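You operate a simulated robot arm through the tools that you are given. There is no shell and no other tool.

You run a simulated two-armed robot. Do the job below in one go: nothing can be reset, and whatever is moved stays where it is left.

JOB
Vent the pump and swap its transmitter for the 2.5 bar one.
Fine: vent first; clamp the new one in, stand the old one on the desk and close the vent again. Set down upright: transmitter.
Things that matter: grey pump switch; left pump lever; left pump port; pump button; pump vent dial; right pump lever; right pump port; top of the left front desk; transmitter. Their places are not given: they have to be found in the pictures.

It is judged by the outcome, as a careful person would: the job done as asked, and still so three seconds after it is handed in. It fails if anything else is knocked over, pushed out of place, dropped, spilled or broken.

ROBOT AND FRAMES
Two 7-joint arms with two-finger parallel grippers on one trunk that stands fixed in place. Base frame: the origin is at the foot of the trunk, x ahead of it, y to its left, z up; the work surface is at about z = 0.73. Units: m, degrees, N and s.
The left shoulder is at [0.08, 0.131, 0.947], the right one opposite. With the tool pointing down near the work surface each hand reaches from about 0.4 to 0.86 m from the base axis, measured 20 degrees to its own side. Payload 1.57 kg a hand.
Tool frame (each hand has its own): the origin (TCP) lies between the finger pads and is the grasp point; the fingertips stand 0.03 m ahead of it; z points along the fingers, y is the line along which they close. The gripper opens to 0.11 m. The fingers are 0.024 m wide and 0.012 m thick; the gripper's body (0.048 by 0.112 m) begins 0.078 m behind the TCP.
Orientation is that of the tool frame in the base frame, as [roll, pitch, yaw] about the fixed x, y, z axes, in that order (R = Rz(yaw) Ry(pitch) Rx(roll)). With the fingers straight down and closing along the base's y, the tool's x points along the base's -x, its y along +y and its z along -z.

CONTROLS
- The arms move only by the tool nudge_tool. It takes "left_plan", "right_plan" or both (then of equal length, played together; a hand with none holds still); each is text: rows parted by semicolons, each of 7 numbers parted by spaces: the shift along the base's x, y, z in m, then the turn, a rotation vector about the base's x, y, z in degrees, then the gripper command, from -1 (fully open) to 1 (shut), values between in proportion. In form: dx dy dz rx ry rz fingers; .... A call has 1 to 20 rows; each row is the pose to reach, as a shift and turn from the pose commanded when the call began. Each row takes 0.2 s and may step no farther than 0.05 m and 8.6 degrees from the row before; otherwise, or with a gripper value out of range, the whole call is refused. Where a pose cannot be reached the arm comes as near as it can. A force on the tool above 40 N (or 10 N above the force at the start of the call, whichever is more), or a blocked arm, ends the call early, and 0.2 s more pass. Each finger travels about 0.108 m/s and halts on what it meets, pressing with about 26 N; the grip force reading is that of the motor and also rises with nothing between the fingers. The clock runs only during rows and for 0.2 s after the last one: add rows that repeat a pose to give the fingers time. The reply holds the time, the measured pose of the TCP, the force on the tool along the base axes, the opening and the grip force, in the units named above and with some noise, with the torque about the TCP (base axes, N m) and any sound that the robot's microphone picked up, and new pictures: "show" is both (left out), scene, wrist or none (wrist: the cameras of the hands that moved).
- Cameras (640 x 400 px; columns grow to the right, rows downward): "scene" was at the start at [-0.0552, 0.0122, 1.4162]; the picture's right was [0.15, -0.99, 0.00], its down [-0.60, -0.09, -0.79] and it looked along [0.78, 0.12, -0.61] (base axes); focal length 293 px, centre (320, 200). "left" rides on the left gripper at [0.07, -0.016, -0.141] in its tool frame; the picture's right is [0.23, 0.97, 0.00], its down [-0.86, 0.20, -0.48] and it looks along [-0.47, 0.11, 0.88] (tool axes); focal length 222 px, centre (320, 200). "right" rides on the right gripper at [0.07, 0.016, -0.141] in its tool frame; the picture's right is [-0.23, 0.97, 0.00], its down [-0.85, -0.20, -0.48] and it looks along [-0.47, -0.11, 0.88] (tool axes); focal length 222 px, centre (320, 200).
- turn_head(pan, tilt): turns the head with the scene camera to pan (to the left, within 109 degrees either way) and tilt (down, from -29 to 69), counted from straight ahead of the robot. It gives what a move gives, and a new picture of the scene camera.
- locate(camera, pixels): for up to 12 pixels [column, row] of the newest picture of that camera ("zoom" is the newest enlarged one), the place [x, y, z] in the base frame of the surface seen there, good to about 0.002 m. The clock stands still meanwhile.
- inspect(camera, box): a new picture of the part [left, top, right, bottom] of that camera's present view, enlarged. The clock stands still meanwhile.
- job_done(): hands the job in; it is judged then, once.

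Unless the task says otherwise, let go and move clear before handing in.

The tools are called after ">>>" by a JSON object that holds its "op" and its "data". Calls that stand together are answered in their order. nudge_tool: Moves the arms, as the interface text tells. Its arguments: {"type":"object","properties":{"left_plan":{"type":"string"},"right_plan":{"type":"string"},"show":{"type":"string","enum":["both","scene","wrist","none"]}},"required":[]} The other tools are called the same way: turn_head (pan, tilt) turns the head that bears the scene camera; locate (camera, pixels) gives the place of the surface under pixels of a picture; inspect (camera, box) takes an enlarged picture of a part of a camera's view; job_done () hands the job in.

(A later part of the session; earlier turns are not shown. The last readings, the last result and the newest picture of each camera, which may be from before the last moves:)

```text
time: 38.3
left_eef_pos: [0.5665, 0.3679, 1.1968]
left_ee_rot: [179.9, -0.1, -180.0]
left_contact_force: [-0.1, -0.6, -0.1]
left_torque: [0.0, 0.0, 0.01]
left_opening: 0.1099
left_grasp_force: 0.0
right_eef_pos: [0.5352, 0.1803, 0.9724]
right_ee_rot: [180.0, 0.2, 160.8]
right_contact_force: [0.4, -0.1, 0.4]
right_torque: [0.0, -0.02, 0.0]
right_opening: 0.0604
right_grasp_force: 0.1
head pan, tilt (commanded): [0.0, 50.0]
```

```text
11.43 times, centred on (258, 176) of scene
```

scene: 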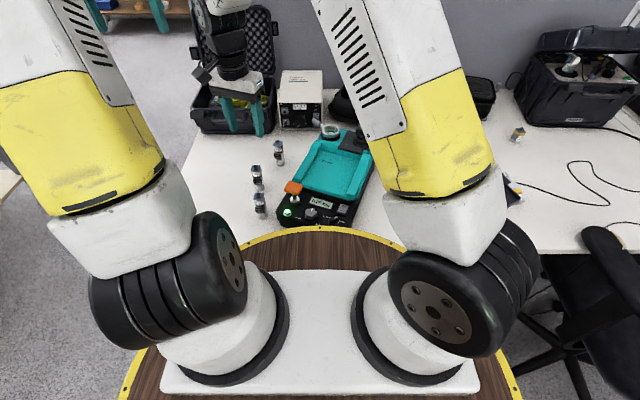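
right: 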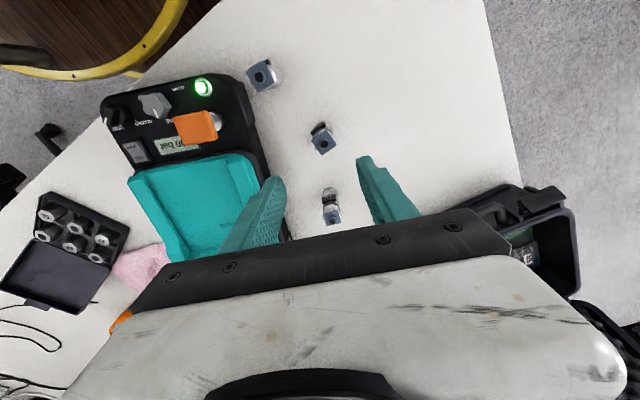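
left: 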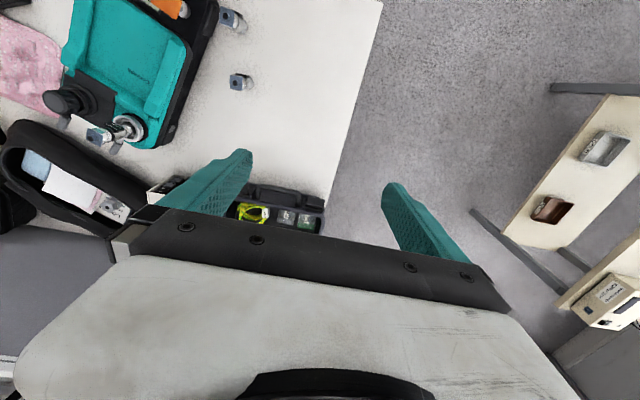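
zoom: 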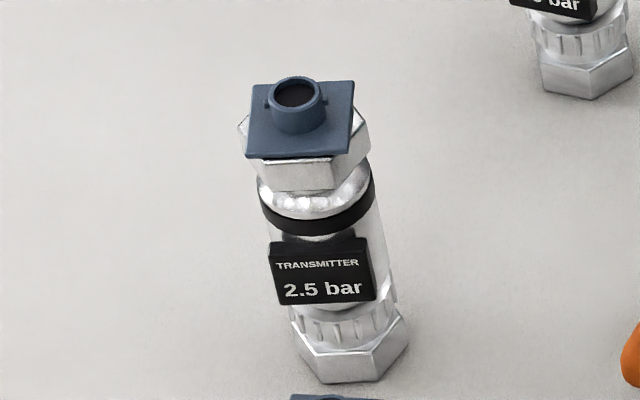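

The 2.5 bar one is below the hand, with its plate turned about 5° from square. I'll locate its cap in this view to centre accurately (re-taking the right zoom).

>>> {"op": "inspect", "data": {"camera": "right", "box": [290, 110, 350, 160]}}

>>> {"op": "locate", "data": {"camera": "zoom", "pixels": [[190, 240], [338, 120], [440, 260], [300, 375], [320, 210], [320, 305], [275, 255], [360, 255]]}}

```text
8.00 times, centred on (320, 135) of right
```

zoom: 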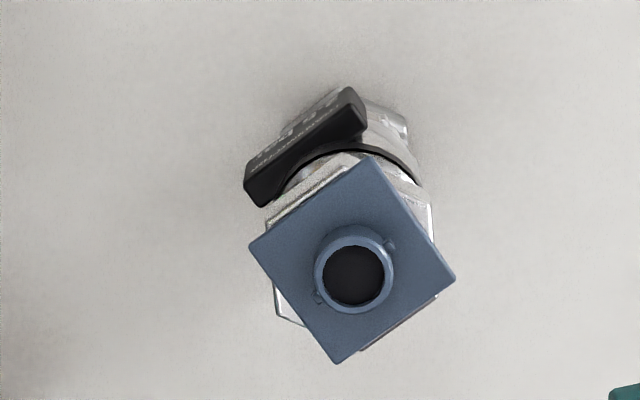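

```text
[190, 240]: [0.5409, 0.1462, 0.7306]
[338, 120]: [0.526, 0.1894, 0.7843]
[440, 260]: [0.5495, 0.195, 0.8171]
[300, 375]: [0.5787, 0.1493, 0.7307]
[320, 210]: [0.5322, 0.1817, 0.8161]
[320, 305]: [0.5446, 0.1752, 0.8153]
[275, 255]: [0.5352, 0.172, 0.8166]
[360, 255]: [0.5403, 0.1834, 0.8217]
```

>>> {"op": "locate", "data": {"camera": "zoom", "pixels": [[255, 246], [370, 163], [450, 277], [336, 357], [355, 232], [355, 306], [322, 272], [388, 272], [350, 100], [255, 185], [345, 130]]}}

```text
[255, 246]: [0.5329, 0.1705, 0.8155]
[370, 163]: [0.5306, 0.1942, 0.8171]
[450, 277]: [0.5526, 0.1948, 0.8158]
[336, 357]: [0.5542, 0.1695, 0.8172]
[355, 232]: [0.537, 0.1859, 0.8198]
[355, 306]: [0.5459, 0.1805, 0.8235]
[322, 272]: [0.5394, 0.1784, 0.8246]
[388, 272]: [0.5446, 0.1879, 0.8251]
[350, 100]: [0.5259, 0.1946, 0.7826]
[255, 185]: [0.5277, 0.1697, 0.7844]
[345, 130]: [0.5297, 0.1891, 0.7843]
```

Plate centre is about (0.541,0.181), with flats facing 185° (so closing along 65° suits), and the tag top is at 0.784. Descending to TCP z≈0.822 with tips just above the tag.

>>> {"op": "nudge_tool", "data": {"right_plan": "0.001 0.001 -0.04 0 0 -6 -0.1; 0.001 0.001 -0.08 0 0 -6 -0.1; 0.001 0.001 -0.12 0 0 -6 -0.1; 0.001 0.001 -0.145 0 0 -6 -0.1; 0.001 0.001 -0.153 0 0 -6 -0.1; 0.001 0.001 -0.153 0 0 -6 -0.1", "show": "wrist"}}

>>> {"op": "inspect", "data": {"camera": "right", "box": [250, 120, 390, 220]}}

>>> {"op": "inspect", "data": {"camera": "scene", "box": [215, 120, 295, 220]}}

```text
time: 39.7
left_eef_pos: [0.5667, 0.3682, 1.1973]
left_ee_rot: [-179.9, 0.0, 180.0]
left_contact_force: [-0.6, -0.5, 1.3]
left_torque: [0.02, 0.02, -0.02]
left_opening: 0.1102
left_grasp_force: 0.1
right_eef_pos: [0.5405, 0.1813, 0.8203]
right_ee_rot: [180.0, 0.1, 154.9]
right_contact_force: [0.3, -0.4, 0.2]
right_torque: [-0.02, -0.01, 0.01]
right_opening: 0.0606
right_grasp_force: 0.1
head pan, tilt (commanded): [0.0, 50.0]
```

right: 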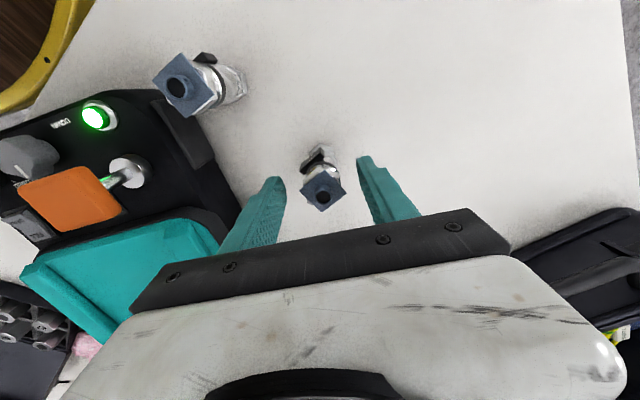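

```text
4.00 times, centred on (320, 170) of right
```

zoom: 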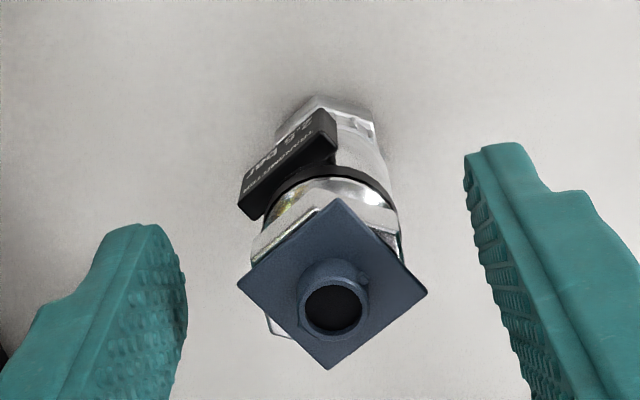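

```text
4.00 times, centred on (255, 170) of scene
```

zoom: 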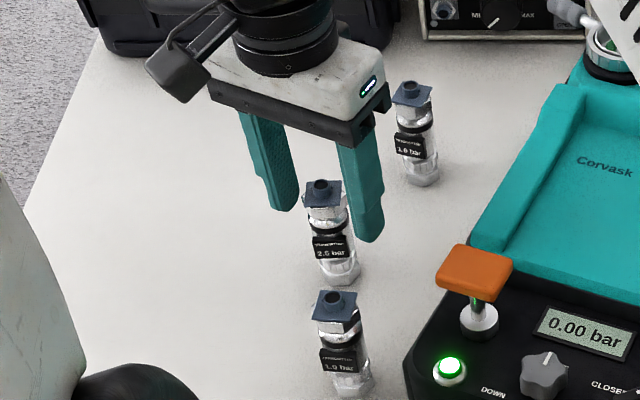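

The new transmitter is centred between the fingers, with the tips above its tag. Closing.

>>> {"op": "nudge_tool", "data": {"right_plan": "0 0 0 0 0 0 0.35; 0 0 0 0 0 0 0.45; 0 0 0 0 0 0 0.6; 0 0 0 0 0 0 1; 0 0 0 0 0 0 1", "show": "wrist"}}

>>> {"op": "inspect", "data": {"camera": "right", "box": [250, 120, 390, 220]}}

>>> {"op": "inspect", "data": {"camera": "scene", "box": [215, 120, 295, 220]}}

```text
time: 40.9
left_eef_pos: [0.5661, 0.3673, 1.1963]
left_ee_rot: [180.0, 0.0, -180.0]
left_contact_force: [0.4, 0.5, -0.1]
left_torque: [-0.02, -0.01, -0.01]
left_opening: 0.1098
left_grasp_force: 0.1
right_eef_pos: [0.5405, 0.1819, 0.8209]
right_ee_rot: [180.0, 0.1, 155.0]
right_contact_force: [0.0, -0.5, 0.4]
right_torque: [0.01, 0.02, 0.01]
right_opening: 0.0275
right_grasp_force: 25.3
head pan, tilt (commanded): [0.0, 50.0]
```

right: 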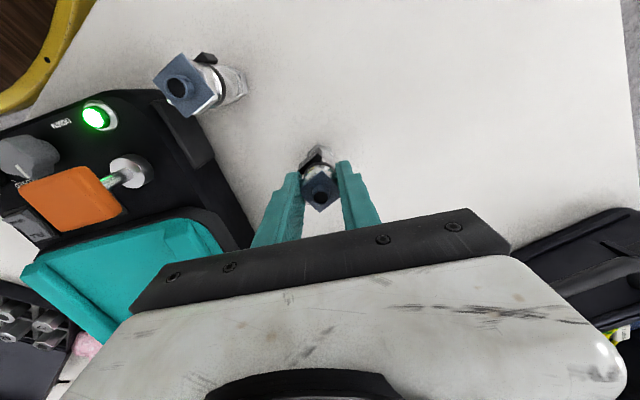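

```text
4.00 times, centred on (320, 170) of right
```

zoom: 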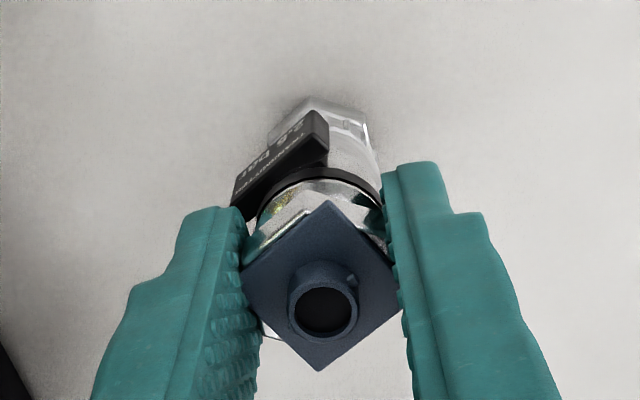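

```text
4.00 times, centred on (255, 170) of scene
```

zoom: 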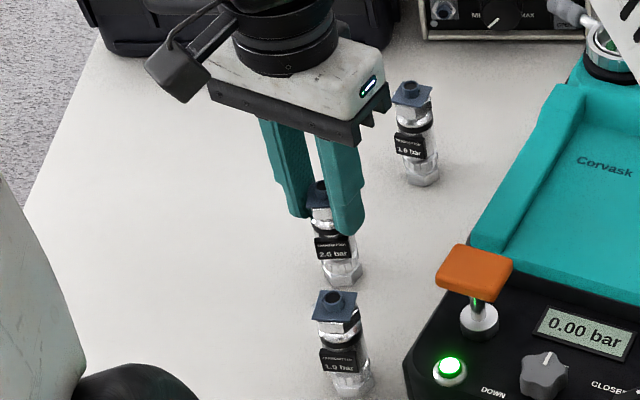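

Firm grip at 27.5 mm. I'll lift it clear, carry it over the left port and turn it 28° so its tag faces as the old one's did.

>>> {"op": "nudge_tool", "data": {"right_plan": "0 0 0.02 0 0 0 1; 0 0 0.06 0 0 0 1; 0 0 0.11 0 0 0 1; 0 0 0.15 0 0 0 1; 0.02 -0.03 0.18 0 0 -4 1; 0.044 -0.068 0.18 0 0 -9 1; 0.068 -0.105 0.18 0 0 -14 1; 0.092 -0.142 0.18 0 0 -19 1; 0.116 -0.178 0.18 0 0 -24 1; 0.141 -0.215 0.18 0 0 -28 1; 0.141 -0.215 0.18 0 0 -28 1", "show": "both"}}

>>> {"op": "inspect", "data": {"camera": "scene", "box": [290, 50, 380, 150]}}

>>> {"op": "inspect", "data": {"camera": "right", "box": [250, 100, 390, 200]}}

```text
time: 43.3
left_eef_pos: [0.5657, 0.3678, 1.1956]
left_ee_rot: [179.9, -0.1, 180.0]
left_contact_force: [-0.2, 0.3, 0.4]
left_torque: [0.0, -0.01, -0.02]
left_opening: 0.1099
left_grasp_force: 0.1
right_eef_pos: [0.6818, -0.0322, 0.9973]
right_ee_rot: [180.0, 0.2, 126.8]
right_contact_force: [-0.4, 0.2, -2.1]
right_torque: [0.03, -0.01, 0.0]
right_opening: 0.0276
right_grasp_force: 25.9
head pan, tilt (commanded): [0.0, 50.0]
```

scene: 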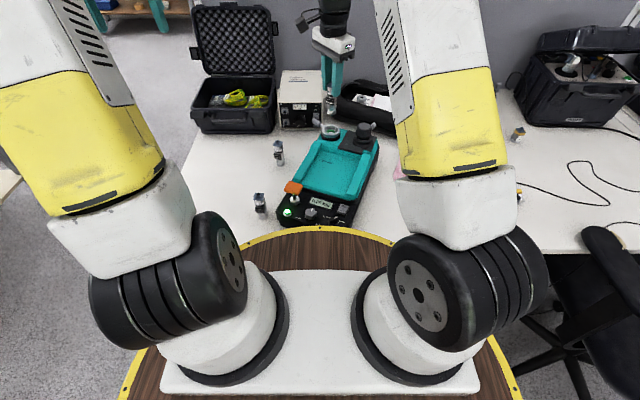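
right: 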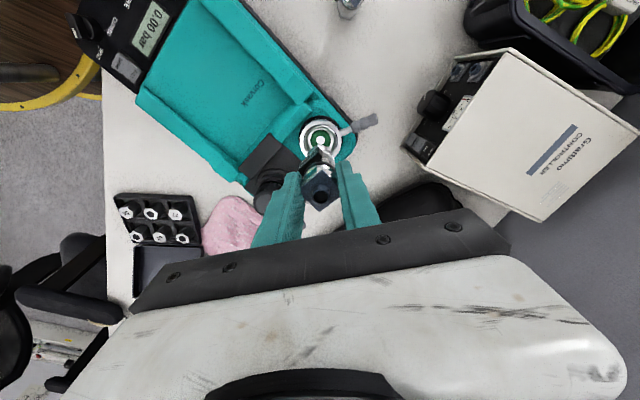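

```text
4.00 times, centred on (335, 100) of scene
```

zoom: 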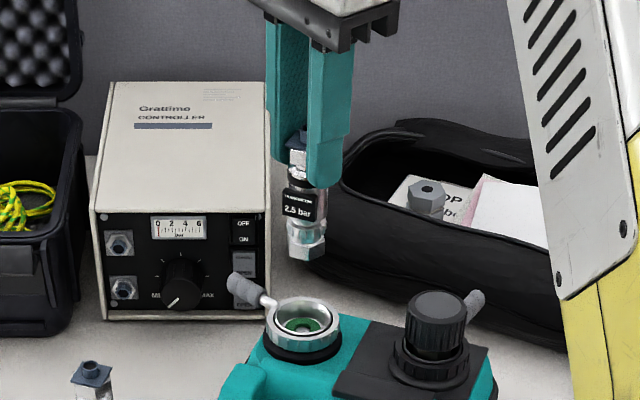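

```text
4.00 times, centred on (320, 150) of right
```

zoom: 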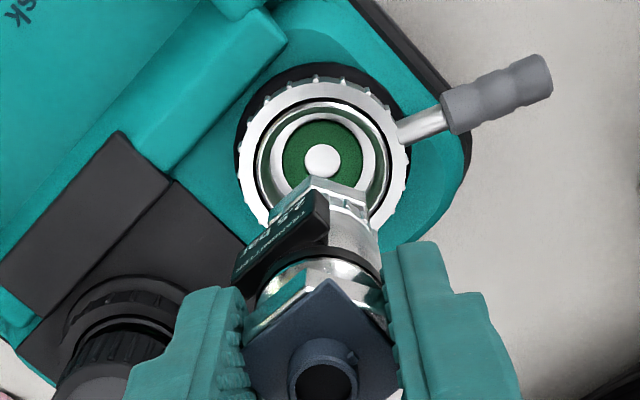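

The empty port is visible: a ring with a green seal and a centre stud. I'll locate the port centre and the transmitter's foot to align them.

>>> {"op": "locate", "data": {"camera": "zoom", "pixels": [[321, 158], [290, 140], [355, 140], [320, 125], [246, 150], [402, 150], [320, 82], [255, 210], [500, 90], [420, 125], [320, 190], [350, 200]]}}

>>> {"op": "inspect", "data": {"camera": "scene", "box": [310, 90, 350, 145]}}

>>> {"op": "locate", "data": {"camera": "zoom", "pixels": [[305, 255], [305, 270], [230, 240], [375, 250], [300, 225], [305, 120], [290, 120], [330, 125], [335, 65], [265, 290]]}}

```text
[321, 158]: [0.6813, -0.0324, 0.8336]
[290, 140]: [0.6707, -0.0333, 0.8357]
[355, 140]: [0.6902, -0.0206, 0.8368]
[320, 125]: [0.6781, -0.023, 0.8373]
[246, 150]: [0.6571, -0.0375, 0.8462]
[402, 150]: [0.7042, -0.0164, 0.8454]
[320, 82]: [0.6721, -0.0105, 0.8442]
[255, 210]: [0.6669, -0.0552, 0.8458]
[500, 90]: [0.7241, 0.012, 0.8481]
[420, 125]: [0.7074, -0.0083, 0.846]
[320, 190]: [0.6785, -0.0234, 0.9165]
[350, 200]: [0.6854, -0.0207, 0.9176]
```

```text
7.27 times, centred on (330, 118) of scene
```

zoom: 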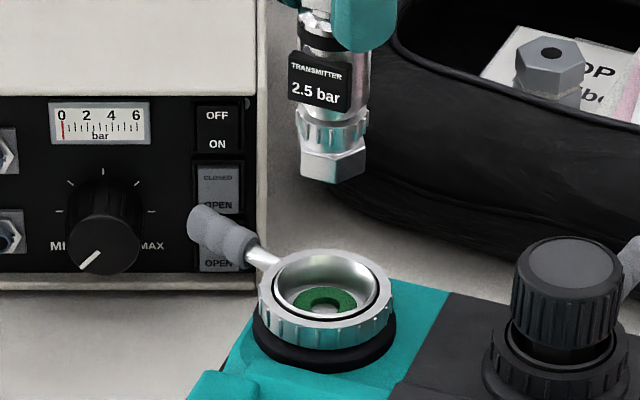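

```text
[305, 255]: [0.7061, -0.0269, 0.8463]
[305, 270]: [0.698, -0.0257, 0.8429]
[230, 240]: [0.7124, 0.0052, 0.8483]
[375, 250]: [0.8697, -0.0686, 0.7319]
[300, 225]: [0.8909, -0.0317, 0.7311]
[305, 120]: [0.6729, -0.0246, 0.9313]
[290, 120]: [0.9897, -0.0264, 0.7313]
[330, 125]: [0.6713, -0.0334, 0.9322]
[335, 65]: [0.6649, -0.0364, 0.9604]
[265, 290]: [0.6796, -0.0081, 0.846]
```

Port centre is about (0.682,-0.033). I'll locate the foot hex corners to find the transmitter's axis relative to the port.

>>> {"op": "locate", "data": {"camera": "zoom", "pixels": [[303, 172], [303, 155], [338, 178], [338, 160], [363, 168], [364, 150], [320, 170], [350, 168], [296, 95], [340, 105], [370, 90], [325, 115]]}}

>>> {"op": "inspect", "data": {"camera": "right", "box": [290, 120, 350, 165]}}

>>> {"op": "locate", "data": {"camera": "zoom", "pixels": [[255, 235], [400, 235], [325, 180], [330, 210], [270, 270], [390, 280], [290, 215], [360, 190], [330, 120], [315, 235], [350, 235], [240, 300]]}}

```text
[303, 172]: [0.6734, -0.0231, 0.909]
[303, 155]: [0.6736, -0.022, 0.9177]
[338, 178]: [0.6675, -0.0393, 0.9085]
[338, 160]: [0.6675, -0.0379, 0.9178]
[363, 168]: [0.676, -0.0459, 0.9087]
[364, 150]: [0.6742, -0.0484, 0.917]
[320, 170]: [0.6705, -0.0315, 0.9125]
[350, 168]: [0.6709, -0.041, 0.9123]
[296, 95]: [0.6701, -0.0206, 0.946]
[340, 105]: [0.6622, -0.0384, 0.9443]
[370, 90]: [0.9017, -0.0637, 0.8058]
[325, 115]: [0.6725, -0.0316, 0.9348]
```

```text
8.89 times, centred on (320, 142) of right
```

zoom: 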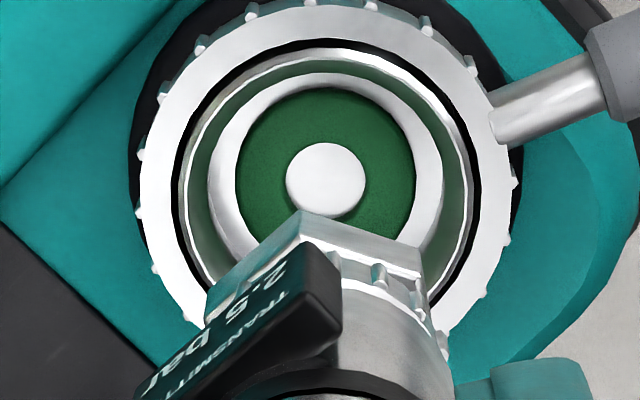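

```text
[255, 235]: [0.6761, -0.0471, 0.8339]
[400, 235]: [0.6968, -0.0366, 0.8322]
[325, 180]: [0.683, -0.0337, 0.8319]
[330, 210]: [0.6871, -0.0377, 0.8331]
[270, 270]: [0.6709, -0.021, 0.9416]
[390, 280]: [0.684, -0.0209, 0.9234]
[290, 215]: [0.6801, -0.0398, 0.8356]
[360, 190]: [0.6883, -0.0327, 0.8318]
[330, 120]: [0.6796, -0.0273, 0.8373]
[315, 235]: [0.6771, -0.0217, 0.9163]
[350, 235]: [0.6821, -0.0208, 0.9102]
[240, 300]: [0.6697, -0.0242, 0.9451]
```

The foot's axis lies near (0.6825,-0.0347) and the port near (0.682,-0.033), with about 4 mm of clearance in the cup. Lowering to just above the seat.

>>> {"op": "nudge_tool", "data": {"right_plan": "0 0.001 -0.02 0 0 0 1; 0 0.001 -0.04 0 0 0 1; 0 0.001 -0.055 0 0 0 1; 0 0.001 -0.062 0 0 0 1; 0 0.001 -0.067 0 0 0 1; 0 0.001 -0.067 0 0 0 1", "show": "both"}}

>>> {"op": "inspect", "data": {"camera": "scene", "box": [310, 90, 350, 145]}}

>>> {"op": "inspect", "data": {"camera": "right", "box": [270, 110, 370, 190]}}

```text
time: 44.7
left_eef_pos: [0.5656, 0.3672, 1.1961]
left_ee_rot: [180.0, 0.0, 179.9]
left_contact_force: [1.1, -0.4, 0.8]
left_torque: [0.0, -0.01, -0.01]
left_opening: 0.1098
left_grasp_force: 0.2
right_eef_pos: [0.6831, -0.0308, 0.9337]
right_ee_rot: [-180.0, 0.0, 127.0]
right_contact_force: [-0.1, -0.2, -2.2]
right_torque: [0.01, 0.0, -0.02]
right_opening: 0.0276
right_grasp_force: 25.8
head pan, tilt (commanded): [0.0, 50.0]
```

scene: 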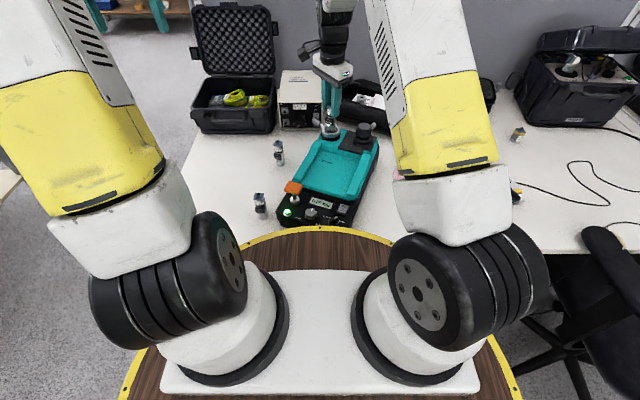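
right: 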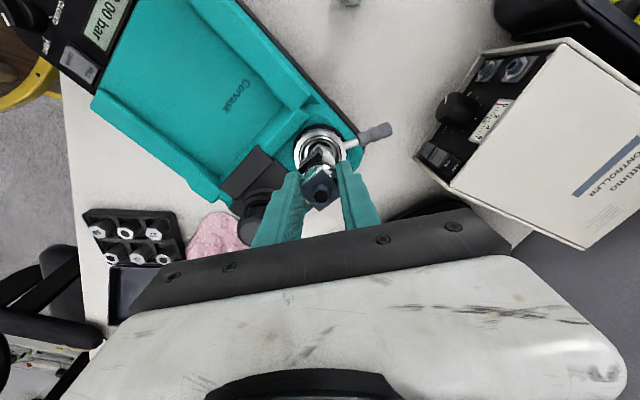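

```text
7.27 times, centred on (330, 118) of scene
```

zoom: 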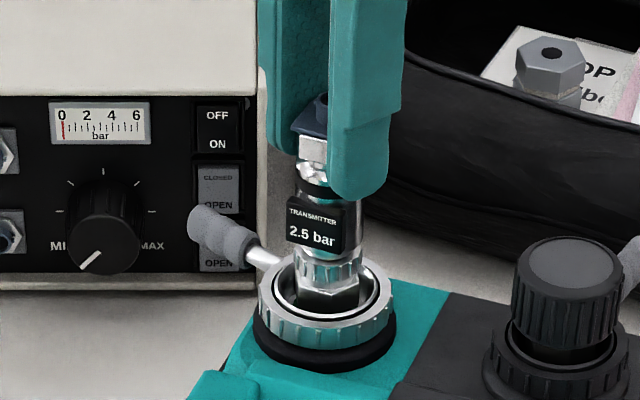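

```text
5.00 times, centred on (320, 150) of right
```

zoom: 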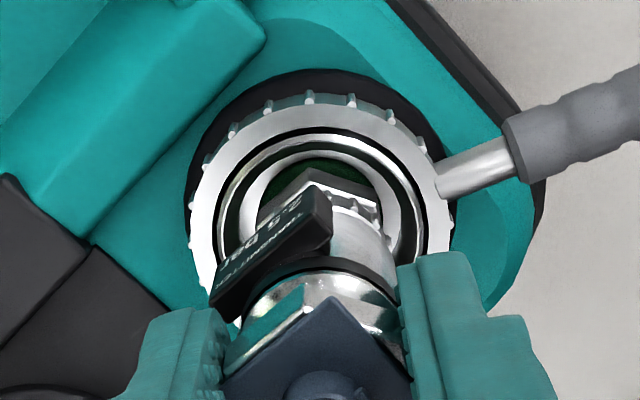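

The foot is inside the cup and looks centred (hex 290–362 against ring 258–397 in the zoom). Lowering in 1 mm steps to seat it.

>>> {"op": "nudge_tool", "data": {"right_plan": "0 0 -0.001 0 0 0 1; 0 0 -0.002 0 0 0 1; 0 0 -0.003 0 0 0 1; 0 0 -0.004 0 0 0 1; 0 0 -0.005 0 0 0 1; 0 0 -0.006 0 0 0 1; 0 0 -0.007 0 0 0 1", "show": "none"}}

```text
time: 46.3
left_eef_pos: [0.5653, 0.3677, 1.1958]
left_ee_rot: [-180.0, -0.1, 180.0]
left_contact_force: [-0.2, -0.1, 0.6]
left_torque: [-0.01, -0.03, -0.04]
left_opening: 0.1099
left_grasp_force: 0.1
right_eef_pos: [0.683, -0.032, 0.9285]
right_ee_rot: [180.0, 0.1, 126.9]
right_contact_force: [-0.7, -1.8, 7.1]
right_torque: [-0.1, 0.11, 0.01]
right_opening: 0.0277
right_grasp_force: 26.3
head pan, tilt (commanded): [0.0, 50.0]
```

Contact at the expected seat height (TCP 0.928), with about 9 N. I'll check the picture before letting go.

>>> {"op": "inspect", "data": {"camera": "scene", "box": [310, 90, 350, 145]}}

>>> {"op": "inspect", "data": {"camera": "right", "box": [270, 110, 370, 190]}}

```text
7.27 times, centred on (330, 118) of scene
```

zoom: 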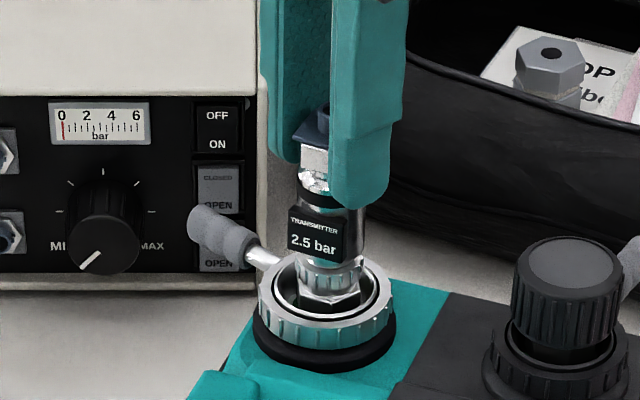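

```text
5.00 times, centred on (320, 150) of right
```

zoom: 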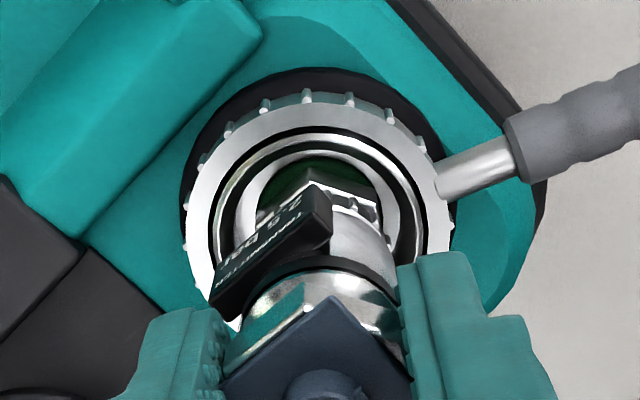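

I'll zoom further on the foot inside the cup to confirm it's centred.

>>> {"op": "inspect", "data": {"camera": "right", "box": [300, 130, 352, 165]}}

>>> {"op": "inspect", "data": {"camera": "scene", "box": [320, 120, 342, 140]}}

```text
11.43 times, centred on (326, 148) of right
```

zoom: 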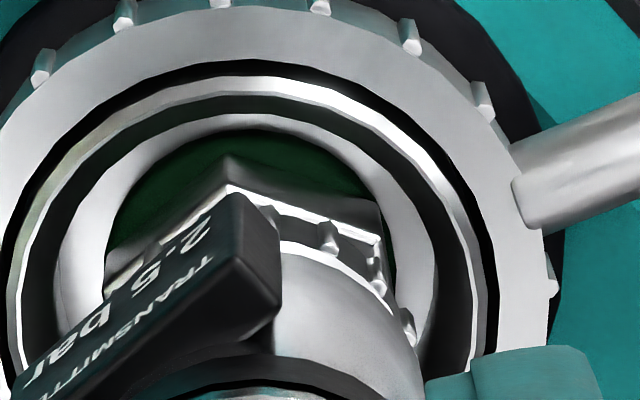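

```text
16.00 times, centred on (331, 130) of scene
```

zoom: 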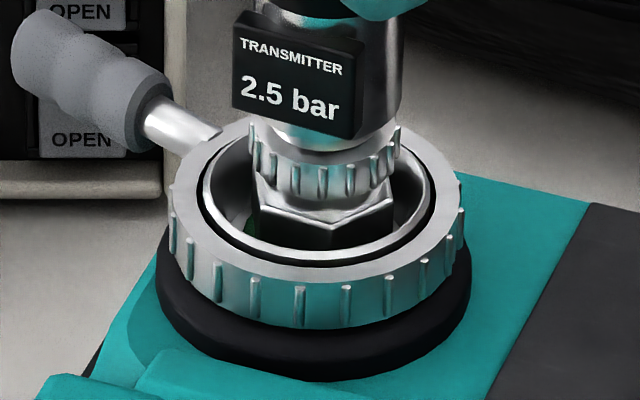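

I'll measure the foot's hex corners in both views to determine its offset from the port axis.

>>> {"op": "locate", "data": {"camera": "zoom", "pixels": [[308, 228], [262, 195], [392, 200], [285, 215], [350, 218], [310, 240], [290, 270], [175, 205], [455, 205], [240, 130], [418, 160], [355, 75]]}}

>>> {"op": "inspect", "data": {"camera": "right", "box": [300, 130, 352, 165]}}

>>> {"op": "locate", "data": {"camera": "zoom", "pixels": [[228, 163], [228, 186], [375, 205], [378, 238], [260, 133], [360, 170], [120, 210], [250, 105], [300, 30], [20, 180], [500, 250], [470, 130]]}}

```text
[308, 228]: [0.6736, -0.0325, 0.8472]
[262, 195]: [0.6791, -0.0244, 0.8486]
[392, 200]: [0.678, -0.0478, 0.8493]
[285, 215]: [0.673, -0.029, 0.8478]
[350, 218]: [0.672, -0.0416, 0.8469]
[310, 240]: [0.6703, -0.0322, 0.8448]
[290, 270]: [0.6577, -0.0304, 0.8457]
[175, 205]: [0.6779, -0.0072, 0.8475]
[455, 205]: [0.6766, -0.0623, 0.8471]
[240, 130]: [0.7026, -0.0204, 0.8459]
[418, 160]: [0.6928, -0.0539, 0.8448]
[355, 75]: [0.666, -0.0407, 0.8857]
```

```text
11.43 times, centred on (326, 148) of right
```

zoom: 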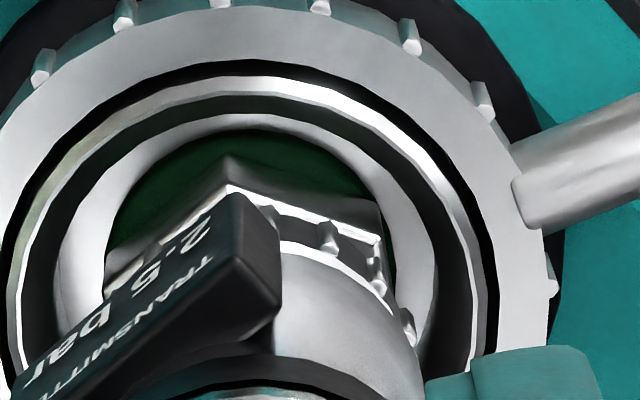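

```text
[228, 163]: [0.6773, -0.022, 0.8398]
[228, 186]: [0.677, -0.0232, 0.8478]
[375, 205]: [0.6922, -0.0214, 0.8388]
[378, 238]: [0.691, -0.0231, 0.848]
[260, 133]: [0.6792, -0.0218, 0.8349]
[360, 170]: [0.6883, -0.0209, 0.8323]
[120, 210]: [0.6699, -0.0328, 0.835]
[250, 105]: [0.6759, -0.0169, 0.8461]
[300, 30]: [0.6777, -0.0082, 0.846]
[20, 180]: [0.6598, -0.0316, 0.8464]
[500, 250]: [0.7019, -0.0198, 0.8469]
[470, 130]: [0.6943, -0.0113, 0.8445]
```

The corners put the transmitter about 2–3 mm off the port axis, mainly away from the wrist camera. I'll lift 2 mm, shift by (-2.3,+1.4) mm, and set it down again.

>>> {"op": "nudge_tool", "data": {"right_plan": "0 0 0.002 0 0 0 1; -0.0012 0.0007 0.002 0 0 0 1; -0.0023 0.0014 0.002 0 0 0 1; -0.0023 0.0014 0.001 0 0 0 1; -0.0023 0.0014 0 0 0 0 1; -0.0023 0.0014 -0.0005 0 0 0 1", "show": "wrist"}}

>>> {"op": "inspect", "data": {"camera": "scene", "box": [320, 120, 342, 140]}}

>>> {"op": "inspect", "data": {"camera": "right", "box": [300, 130, 352, 165]}}

```text
time: 47.7
left_eef_pos: [0.5645, 0.3679, 1.1962]
left_ee_rot: [179.9, 0.0, -179.9]
left_contact_force: [0.4, -0.7, -0.8]
left_torque: [-0.01, 0.02, -0.04]
left_opening: 0.1097
left_grasp_force: 0.1
right_eef_pos: [0.6787, -0.0303, 0.9288]
right_ee_rot: [179.9, 0.0, 127.0]
right_contact_force: [1.1, 0.4, 6.5]
right_torque: [-0.04, -0.03, 0.0]
right_opening: 0.0276
right_grasp_force: 26.0
head pan, tilt (commanded): [0.0, 50.0]
```

right: 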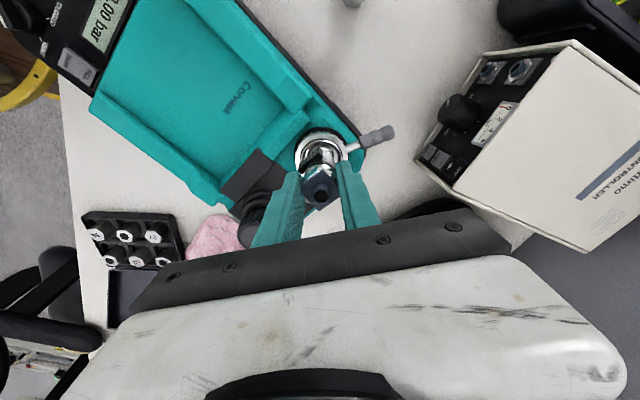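

```text
16.00 times, centred on (331, 130) of scene
```

zoom: 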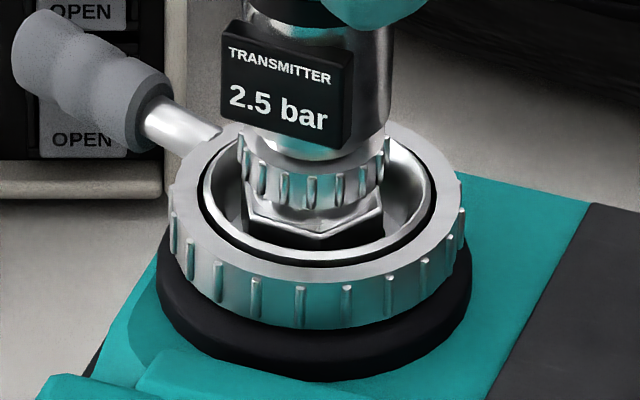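

```text
11.43 times, centred on (326, 148) of right
```

zoom: 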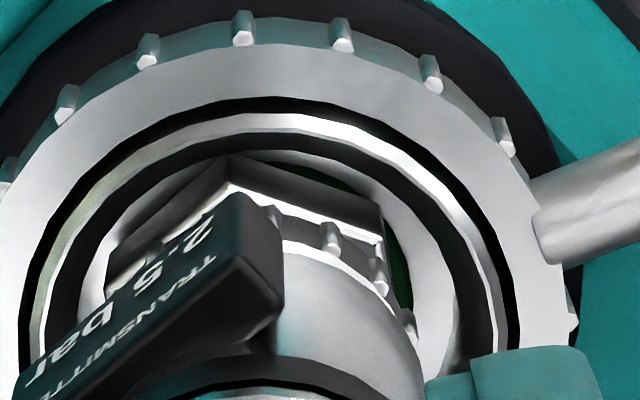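

The foot's corner now covers the seal edge symmetrically, and it's seated (6.5 N up) within about 1 mm of centre. Opening gradually and rising straight up.

>>> {"op": "nudge_tool", "data": {"right_plan": "0 0 0.0005 0 0 0 0.45; 0 0 0.0005 0 0 0 0.35; 0 0 0.0005 0 0 0 0.1; 0 0 0.0005 0 0 0 -0.1; 0 0 0.02 0 0 0 -0.1; 0 0 0.06 0 0 0 -0.1; 0 0 0.10 0 0 0 -0.1", "show": "both"}}

>>> {"op": "inspect", "data": {"camera": "scene", "box": [310, 90, 350, 145]}}

>>> {"op": "inspect", "data": {"camera": "right", "box": [250, 90, 390, 190]}}

```text
time: 49.3
left_eef_pos: [0.5651, 0.3657, 1.1964]
left_ee_rot: [180.0, -0.1, -179.9]
left_contact_force: [0.1, 0.4, -0.6]
left_torque: [0.04, 0.02, 0.03]
left_opening: 0.1102
left_grasp_force: 0.0
right_eef_pos: [0.6807, -0.0305, 1.0277]
right_ee_rot: [-180.0, 0.1, 127.0]
right_contact_force: [-0.3, -0.9, 0.1]
right_torque: [0.01, 0.01, -0.04]
right_opening: 0.0607
right_grasp_force: 0.1
head pan, tilt (commanded): [0.0, 50.0]
```

scene: 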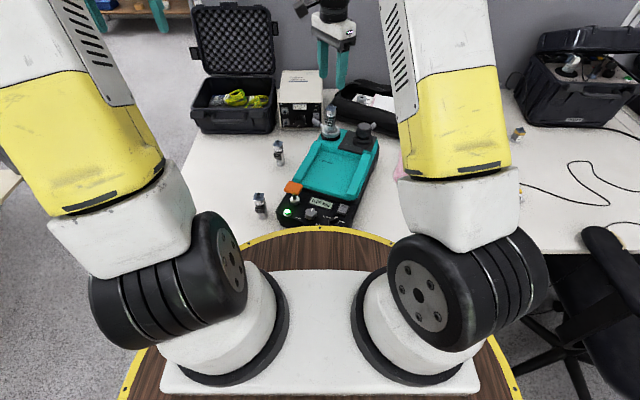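
right: 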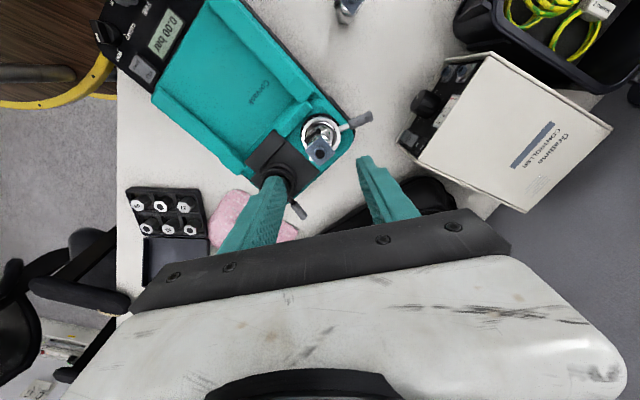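

```text
7.27 times, centred on (330, 118) of scene
```

zoom: 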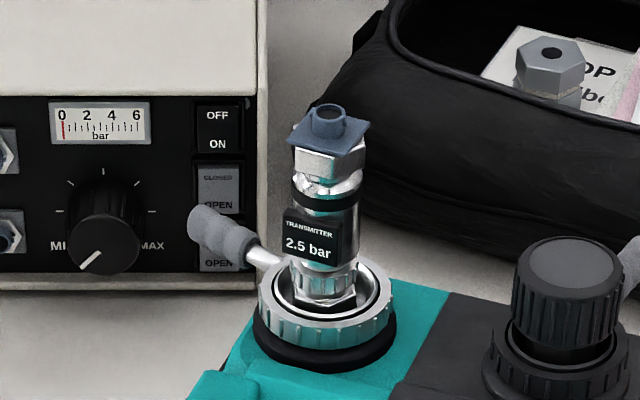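

```text
4.00 times, centred on (320, 140) of right
```

zoom: 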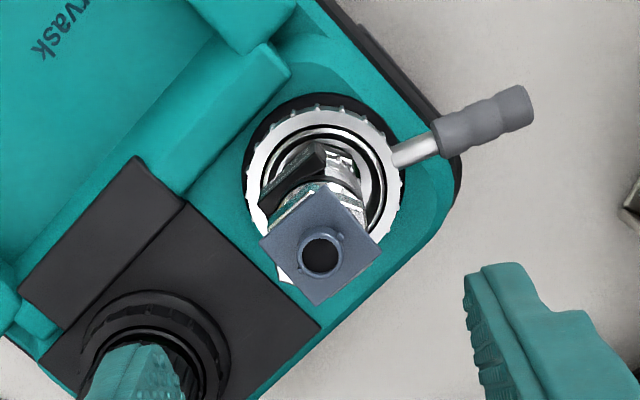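

The 2.5 bar transmitter stands upright in the port. Now I'll measure the lever's present position to swing it back closed.

>>> {"op": "locate", "data": {"camera": "zoom", "pixels": [[405, 155], [440, 138], [455, 130], [483, 118], [515, 103], [320, 250], [370, 270], [265, 245], [340, 205], [318, 298], [250, 170], [320, 115]]}}

>>> {"op": "inspect", "data": {"camera": "scene", "box": [310, 90, 350, 145]}}

>>> {"op": "locate", "data": {"camera": "zoom", "pixels": [[200, 225], [225, 235], [260, 255], [325, 110], [325, 125], [295, 137], [350, 147], [362, 122], [315, 225], [265, 295], [395, 295], [325, 345]]}}

```text
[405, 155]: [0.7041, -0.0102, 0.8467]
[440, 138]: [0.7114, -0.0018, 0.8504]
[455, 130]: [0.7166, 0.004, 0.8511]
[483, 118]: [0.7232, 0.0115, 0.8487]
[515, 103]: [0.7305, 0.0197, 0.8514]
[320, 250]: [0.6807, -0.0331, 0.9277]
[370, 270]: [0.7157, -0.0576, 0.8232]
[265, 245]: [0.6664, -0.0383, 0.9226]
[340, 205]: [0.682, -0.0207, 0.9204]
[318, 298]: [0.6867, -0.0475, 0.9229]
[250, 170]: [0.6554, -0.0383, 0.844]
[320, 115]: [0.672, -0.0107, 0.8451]
```

```text
7.27 times, centred on (330, 118) of scene
```

zoom: 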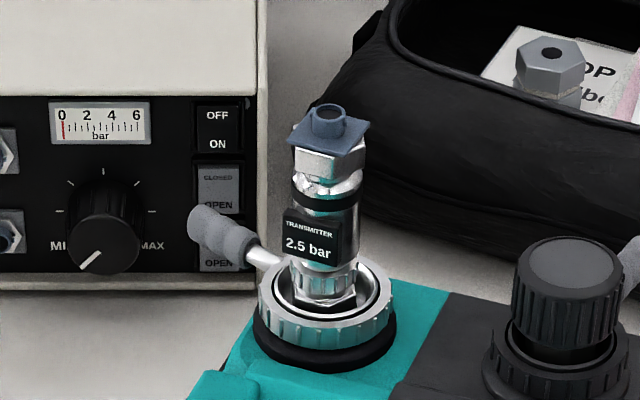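

```text
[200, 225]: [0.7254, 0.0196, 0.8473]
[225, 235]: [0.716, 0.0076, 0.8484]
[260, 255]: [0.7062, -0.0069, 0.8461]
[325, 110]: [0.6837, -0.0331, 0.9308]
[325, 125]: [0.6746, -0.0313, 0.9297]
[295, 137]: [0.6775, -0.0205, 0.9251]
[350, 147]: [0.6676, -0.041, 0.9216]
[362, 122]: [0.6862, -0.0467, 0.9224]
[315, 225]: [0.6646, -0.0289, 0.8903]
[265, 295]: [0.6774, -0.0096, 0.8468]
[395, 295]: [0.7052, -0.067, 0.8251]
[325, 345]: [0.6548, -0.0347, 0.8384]
```

The new transmitter's axis (0.682,-0.0336) and top (0.931) match where the old one sat. I'll turn the hand to line up with the open lever (bearing about 48°) and hover over its handle at (0.7215,0.0095).

>>> {"op": "nudge_tool", "data": {"right_plan": "0 0 0 0 0 8 -0.05; 0 0 0 0 0 16 0; 0.005 0.005 0 0 0 24 0; 0.01 0.01 0 0 0 32 0; 0.015 0.015 0 0 0 40 0; 0.02 0.02 0 0 0 48 0; 0.025 0.025 0 0 0 56 0; 0.03 0.03 0 0 0 64 0; 0.035 0.035 0 0 0 72 0; 0.04 0.04 0 0 0 80 0; 0.0418 0.0411 0 0 0 88 0; 0.0418 0.0411 -0.02 0 0 95 0; 0.0418 0.0411 -0.05 0 0 101 0; 0.0418 0.0411 -0.06 0 0 101 0", "show": "both"}}

>>> {"op": "inspect", "data": {"camera": "right", "box": [250, 90, 410, 220]}}

```text
time: 52.3
left_eef_pos: [0.5649, 0.3677, 1.196]
left_ee_rot: [-180.0, 0.0, 180.0]
left_contact_force: [0.9, -0.9, -0.2]
left_torque: [0.03, -0.02, -0.01]
left_opening: 0.1099
left_grasp_force: 0.0
right_eef_pos: [0.7202, 0.0087, 0.9653]
right_ee_rot: [180.0, 0.2, -132.0]
right_contact_force: [0.0, 0.0, 0.3]
right_torque: [0.01, -0.02, -0.01]
right_opening: 0.0548
right_grasp_force: 0.1
head pan, tilt (commanded): [0.0, 50.0]
```

scene: 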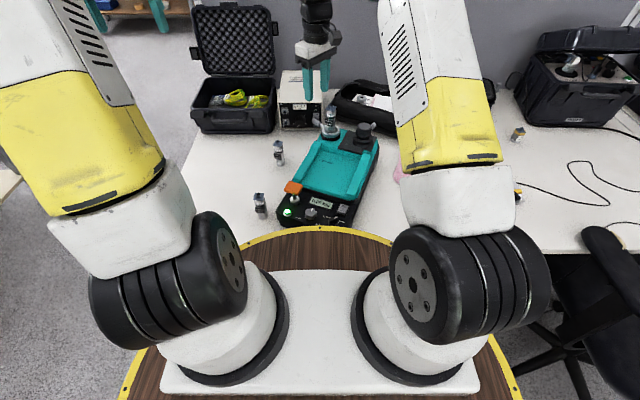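
right: 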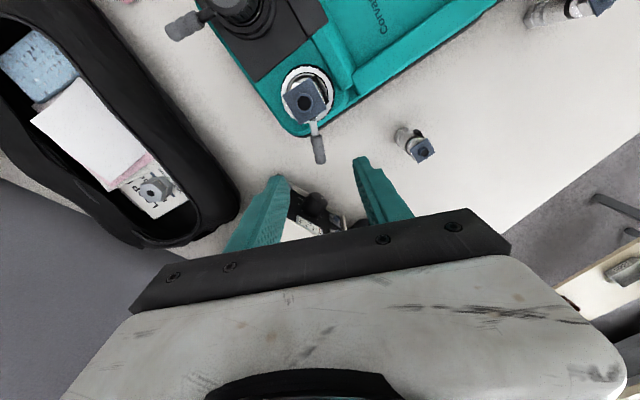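

```text
3.08 times, centred on (330, 155) of right
```

zoom: 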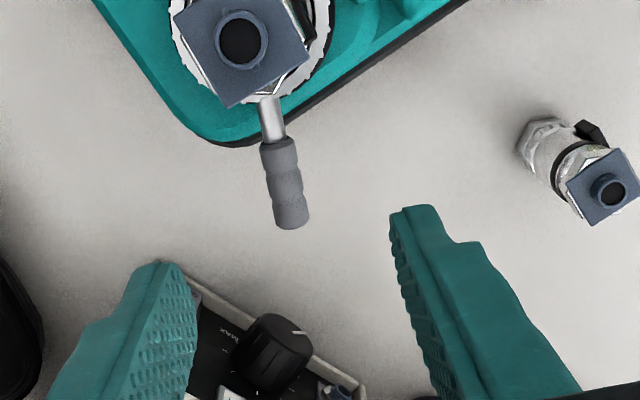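

I'll check the handle's position in this view and then descend around it.

>>> {"op": "locate", "data": {"camera": "zoom", "pixels": [[278, 150], [285, 180], [293, 212], [270, 120], [275, 190], [302, 190], [242, 42]]}}

```text
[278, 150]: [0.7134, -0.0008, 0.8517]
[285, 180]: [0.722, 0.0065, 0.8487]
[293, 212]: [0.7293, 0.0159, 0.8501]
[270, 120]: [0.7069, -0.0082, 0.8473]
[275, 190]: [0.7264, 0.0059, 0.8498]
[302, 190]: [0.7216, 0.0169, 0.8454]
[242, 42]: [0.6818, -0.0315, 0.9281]
```

The handle's centre line passes 1.4 mm from the hand's centre, which is fine. Descending and forming the loose cage again.

>>> {"op": "nudge_tool", "data": {"right_plan": "0 -0.001 -0.03 0 0 0 0; 0 -0.001 -0.06 0 0 0 0; 0 -0.001 -0.09 0 0 0 0; 0 -0.001 -0.1 0 0 0 0; 0 -0.001 -0.1 0 0 0 0.3; 0 -0.001 -0.1 0 0 0 0.6; 0 -0.001 -0.1 0 0 0 0.66", "show": "wrist"}}

>>> {"op": "inspect", "data": {"camera": "right", "box": [250, 90, 410, 220]}}

```text
time: 53.9
left_eef_pos: [0.5656, 0.3674, 1.1957]
left_ee_rot: [180.0, 0.1, -180.0]
left_contact_force: [0.3, -0.6, -0.1]
left_torque: [-0.01, 0.0, -0.03]
left_opening: 0.1098
left_grasp_force: 0.1
right_eef_pos: [0.7208, 0.0087, 0.8646]
right_ee_rot: [-180.0, 0.1, -131.9]
right_contact_force: [0.2, -0.8, 0.4]
right_torque: [-0.02, 0.0, -0.06]
right_opening: 0.0187
right_grasp_force: 0.2
head pan, tilt (commanded): [0.0, 50.0]
```

right: 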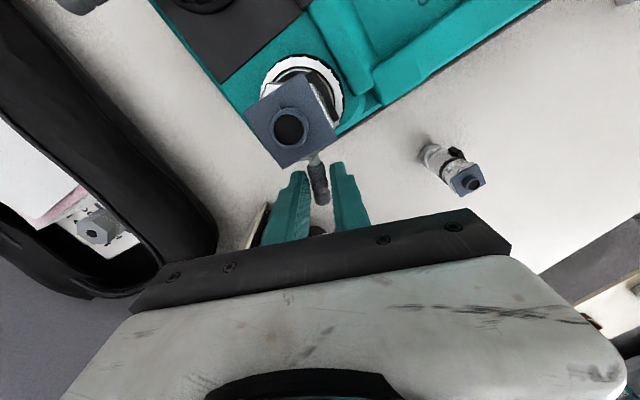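

```text
3.08 times, centred on (330, 155) of right
```

zoom: 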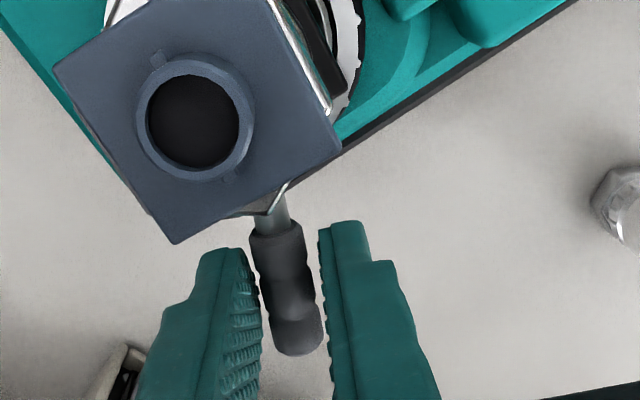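

The handle is caged again. Swinging it clockwise about the port axis, first 30°.

>>> {"op": "nudge_tool", "data": {"right_plan": "0.0042 -0.0044 0 0 0 -6 0.66; 0.008 -0.0092 0 0 0 -12 0.66; 0.0112 -0.0143 0 0 0 -18 0.66; 0.0139 -0.0197 0 0 0 -24 0.66; 0.0159 -0.0255 0 0 0 -30 0.66", "show": "wrist"}}

>>> {"op": "inspect", "data": {"camera": "right", "box": [250, 90, 410, 220]}}

```text
time: 55.1
left_eef_pos: [0.5667, 0.368, 1.1971]
left_ee_rot: [-179.9, 0.0, 180.0]
left_contact_force: [0.0, -0.4, -0.2]
left_torque: [0.0, 0.02, 0.04]
left_opening: 0.1099
left_grasp_force: 0.0
right_eef_pos: [0.7388, -0.016, 0.8677]
right_ee_rot: [-179.9, 0.1, -162.3]
right_contact_force: [0.3, -0.1, -0.5]
right_torque: [0.0, 0.04, -0.03]
right_opening: 0.019
right_grasp_force: 0.1
head pan, tilt (commanded): [0.0, 50.0]
```

right: 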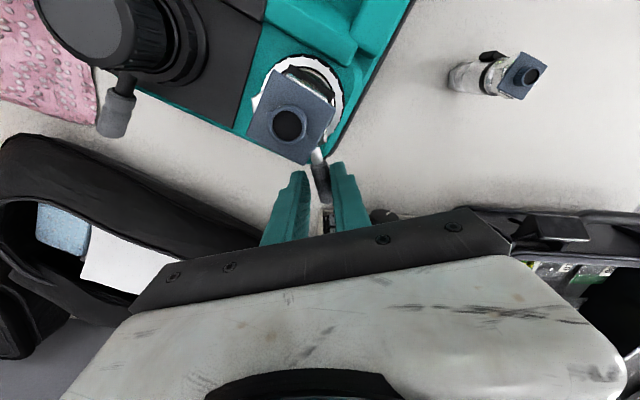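

```text
3.08 times, centred on (330, 155) of right
```

zoom: 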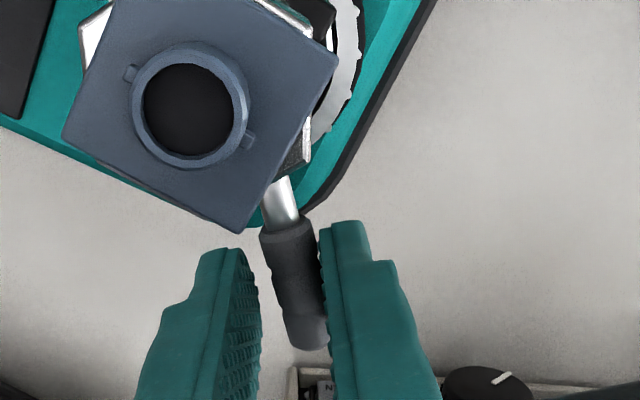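

The lever follows with negligible force. Another 30° clockwise.

>>> {"op": "nudge_tool", "data": {"right_plan": "0.0015 -0.0059 0 0 0 -6 0.66; 0.0023 -0.0119 0 0 0 -12 0.66; 0.0026 -0.018 0 0 0 -18 0.66; 0.0021 -0.024 0 0 0 -24 0.66; 0.0011 -0.03 0 0 0 -30 0.66", "show": "wrist"}}

>>> {"op": "inspect", "data": {"camera": "right", "box": [250, 90, 410, 220]}}

```text
time: 56.3
left_eef_pos: [0.5657, 0.3665, 1.1953]
left_ee_rot: [-180.0, 0.0, -180.0]
left_contact_force: [0.0, -0.4, 0.1]
left_torque: [0.0, 0.01, 0.0]
left_opening: 0.1098
left_grasp_force: 0.0
right_eef_pos: [0.739, -0.0485, 0.8652]
right_ee_rot: [180.0, 0.2, 167.9]
right_contact_force: [-0.2, -0.7, 0.4]
right_torque: [0.03, 0.01, 0.03]
right_opening: 0.0189
right_grasp_force: 0.1
head pan, tilt (commanded): [0.0, 50.0]
```

right: 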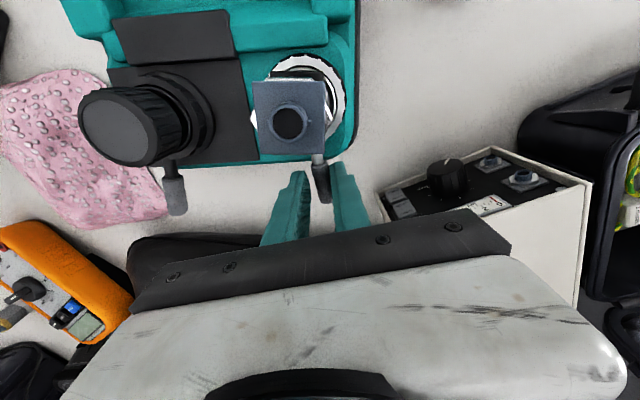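

```text
3.08 times, centred on (330, 155) of right
```

zoom: 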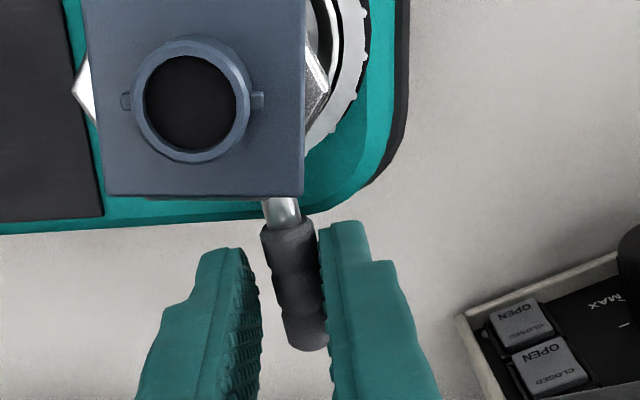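

The lever is near -9° now. I'll continue in smaller steps toward its original closed bearing of about -34°.

>>> {"op": "nudge_tool", "data": {"right_plan": "-0.0013 -0.0049 0 0 0 -5 0.66; -0.0031 -0.0096 0 0 0 -10 0.66; -0.0053 -0.0142 0 0 0 -15 0.66; -0.0068 -0.0168 0 0 0 -18 0.66; -0.0084 -0.0194 0 0 0 -21 0.66", "show": "wrist"}}

>>> {"op": "inspect", "data": {"camera": "right", "box": [250, 90, 410, 220]}}

```text
time: 57.5
left_eef_pos: [0.5641, 0.3669, 1.1957]
left_ee_rot: [180.0, 0.0, -180.0]
left_contact_force: [-0.1, 0.8, 0.4]
left_torque: [-0.01, 0.0, -0.01]
left_opening: 0.1099
left_grasp_force: 0.0
right_eef_pos: [0.7297, -0.0665, 0.8669]
right_ee_rot: [-180.0, 0.1, 146.9]
right_contact_force: [0.0, 0.4, -0.1]
right_torque: [0.0, -0.05, -0.04]
right_opening: 0.0188
right_grasp_force: 0.2
head pan, tilt (commanded): [0.0, 50.0]
```

right: 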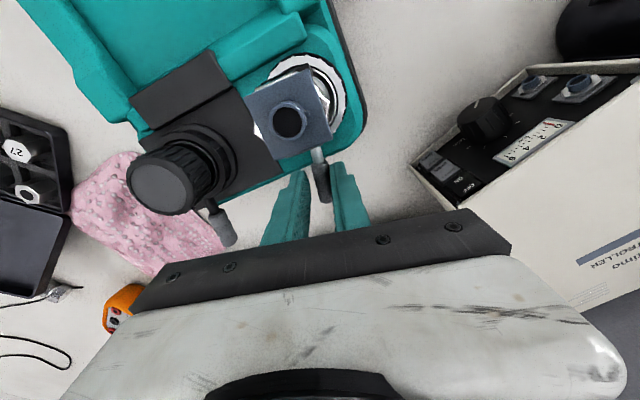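

```text
3.08 times, centred on (330, 155) of right
```

zoom: 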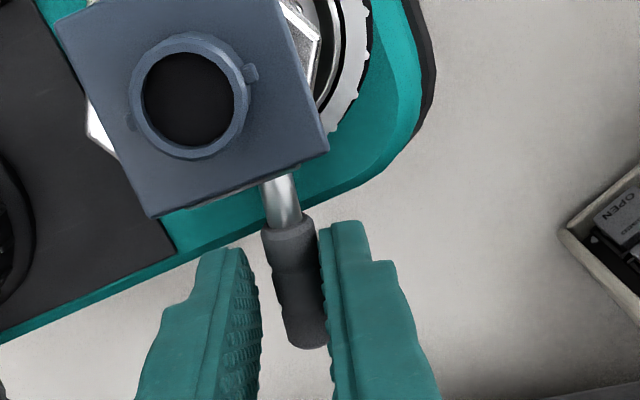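

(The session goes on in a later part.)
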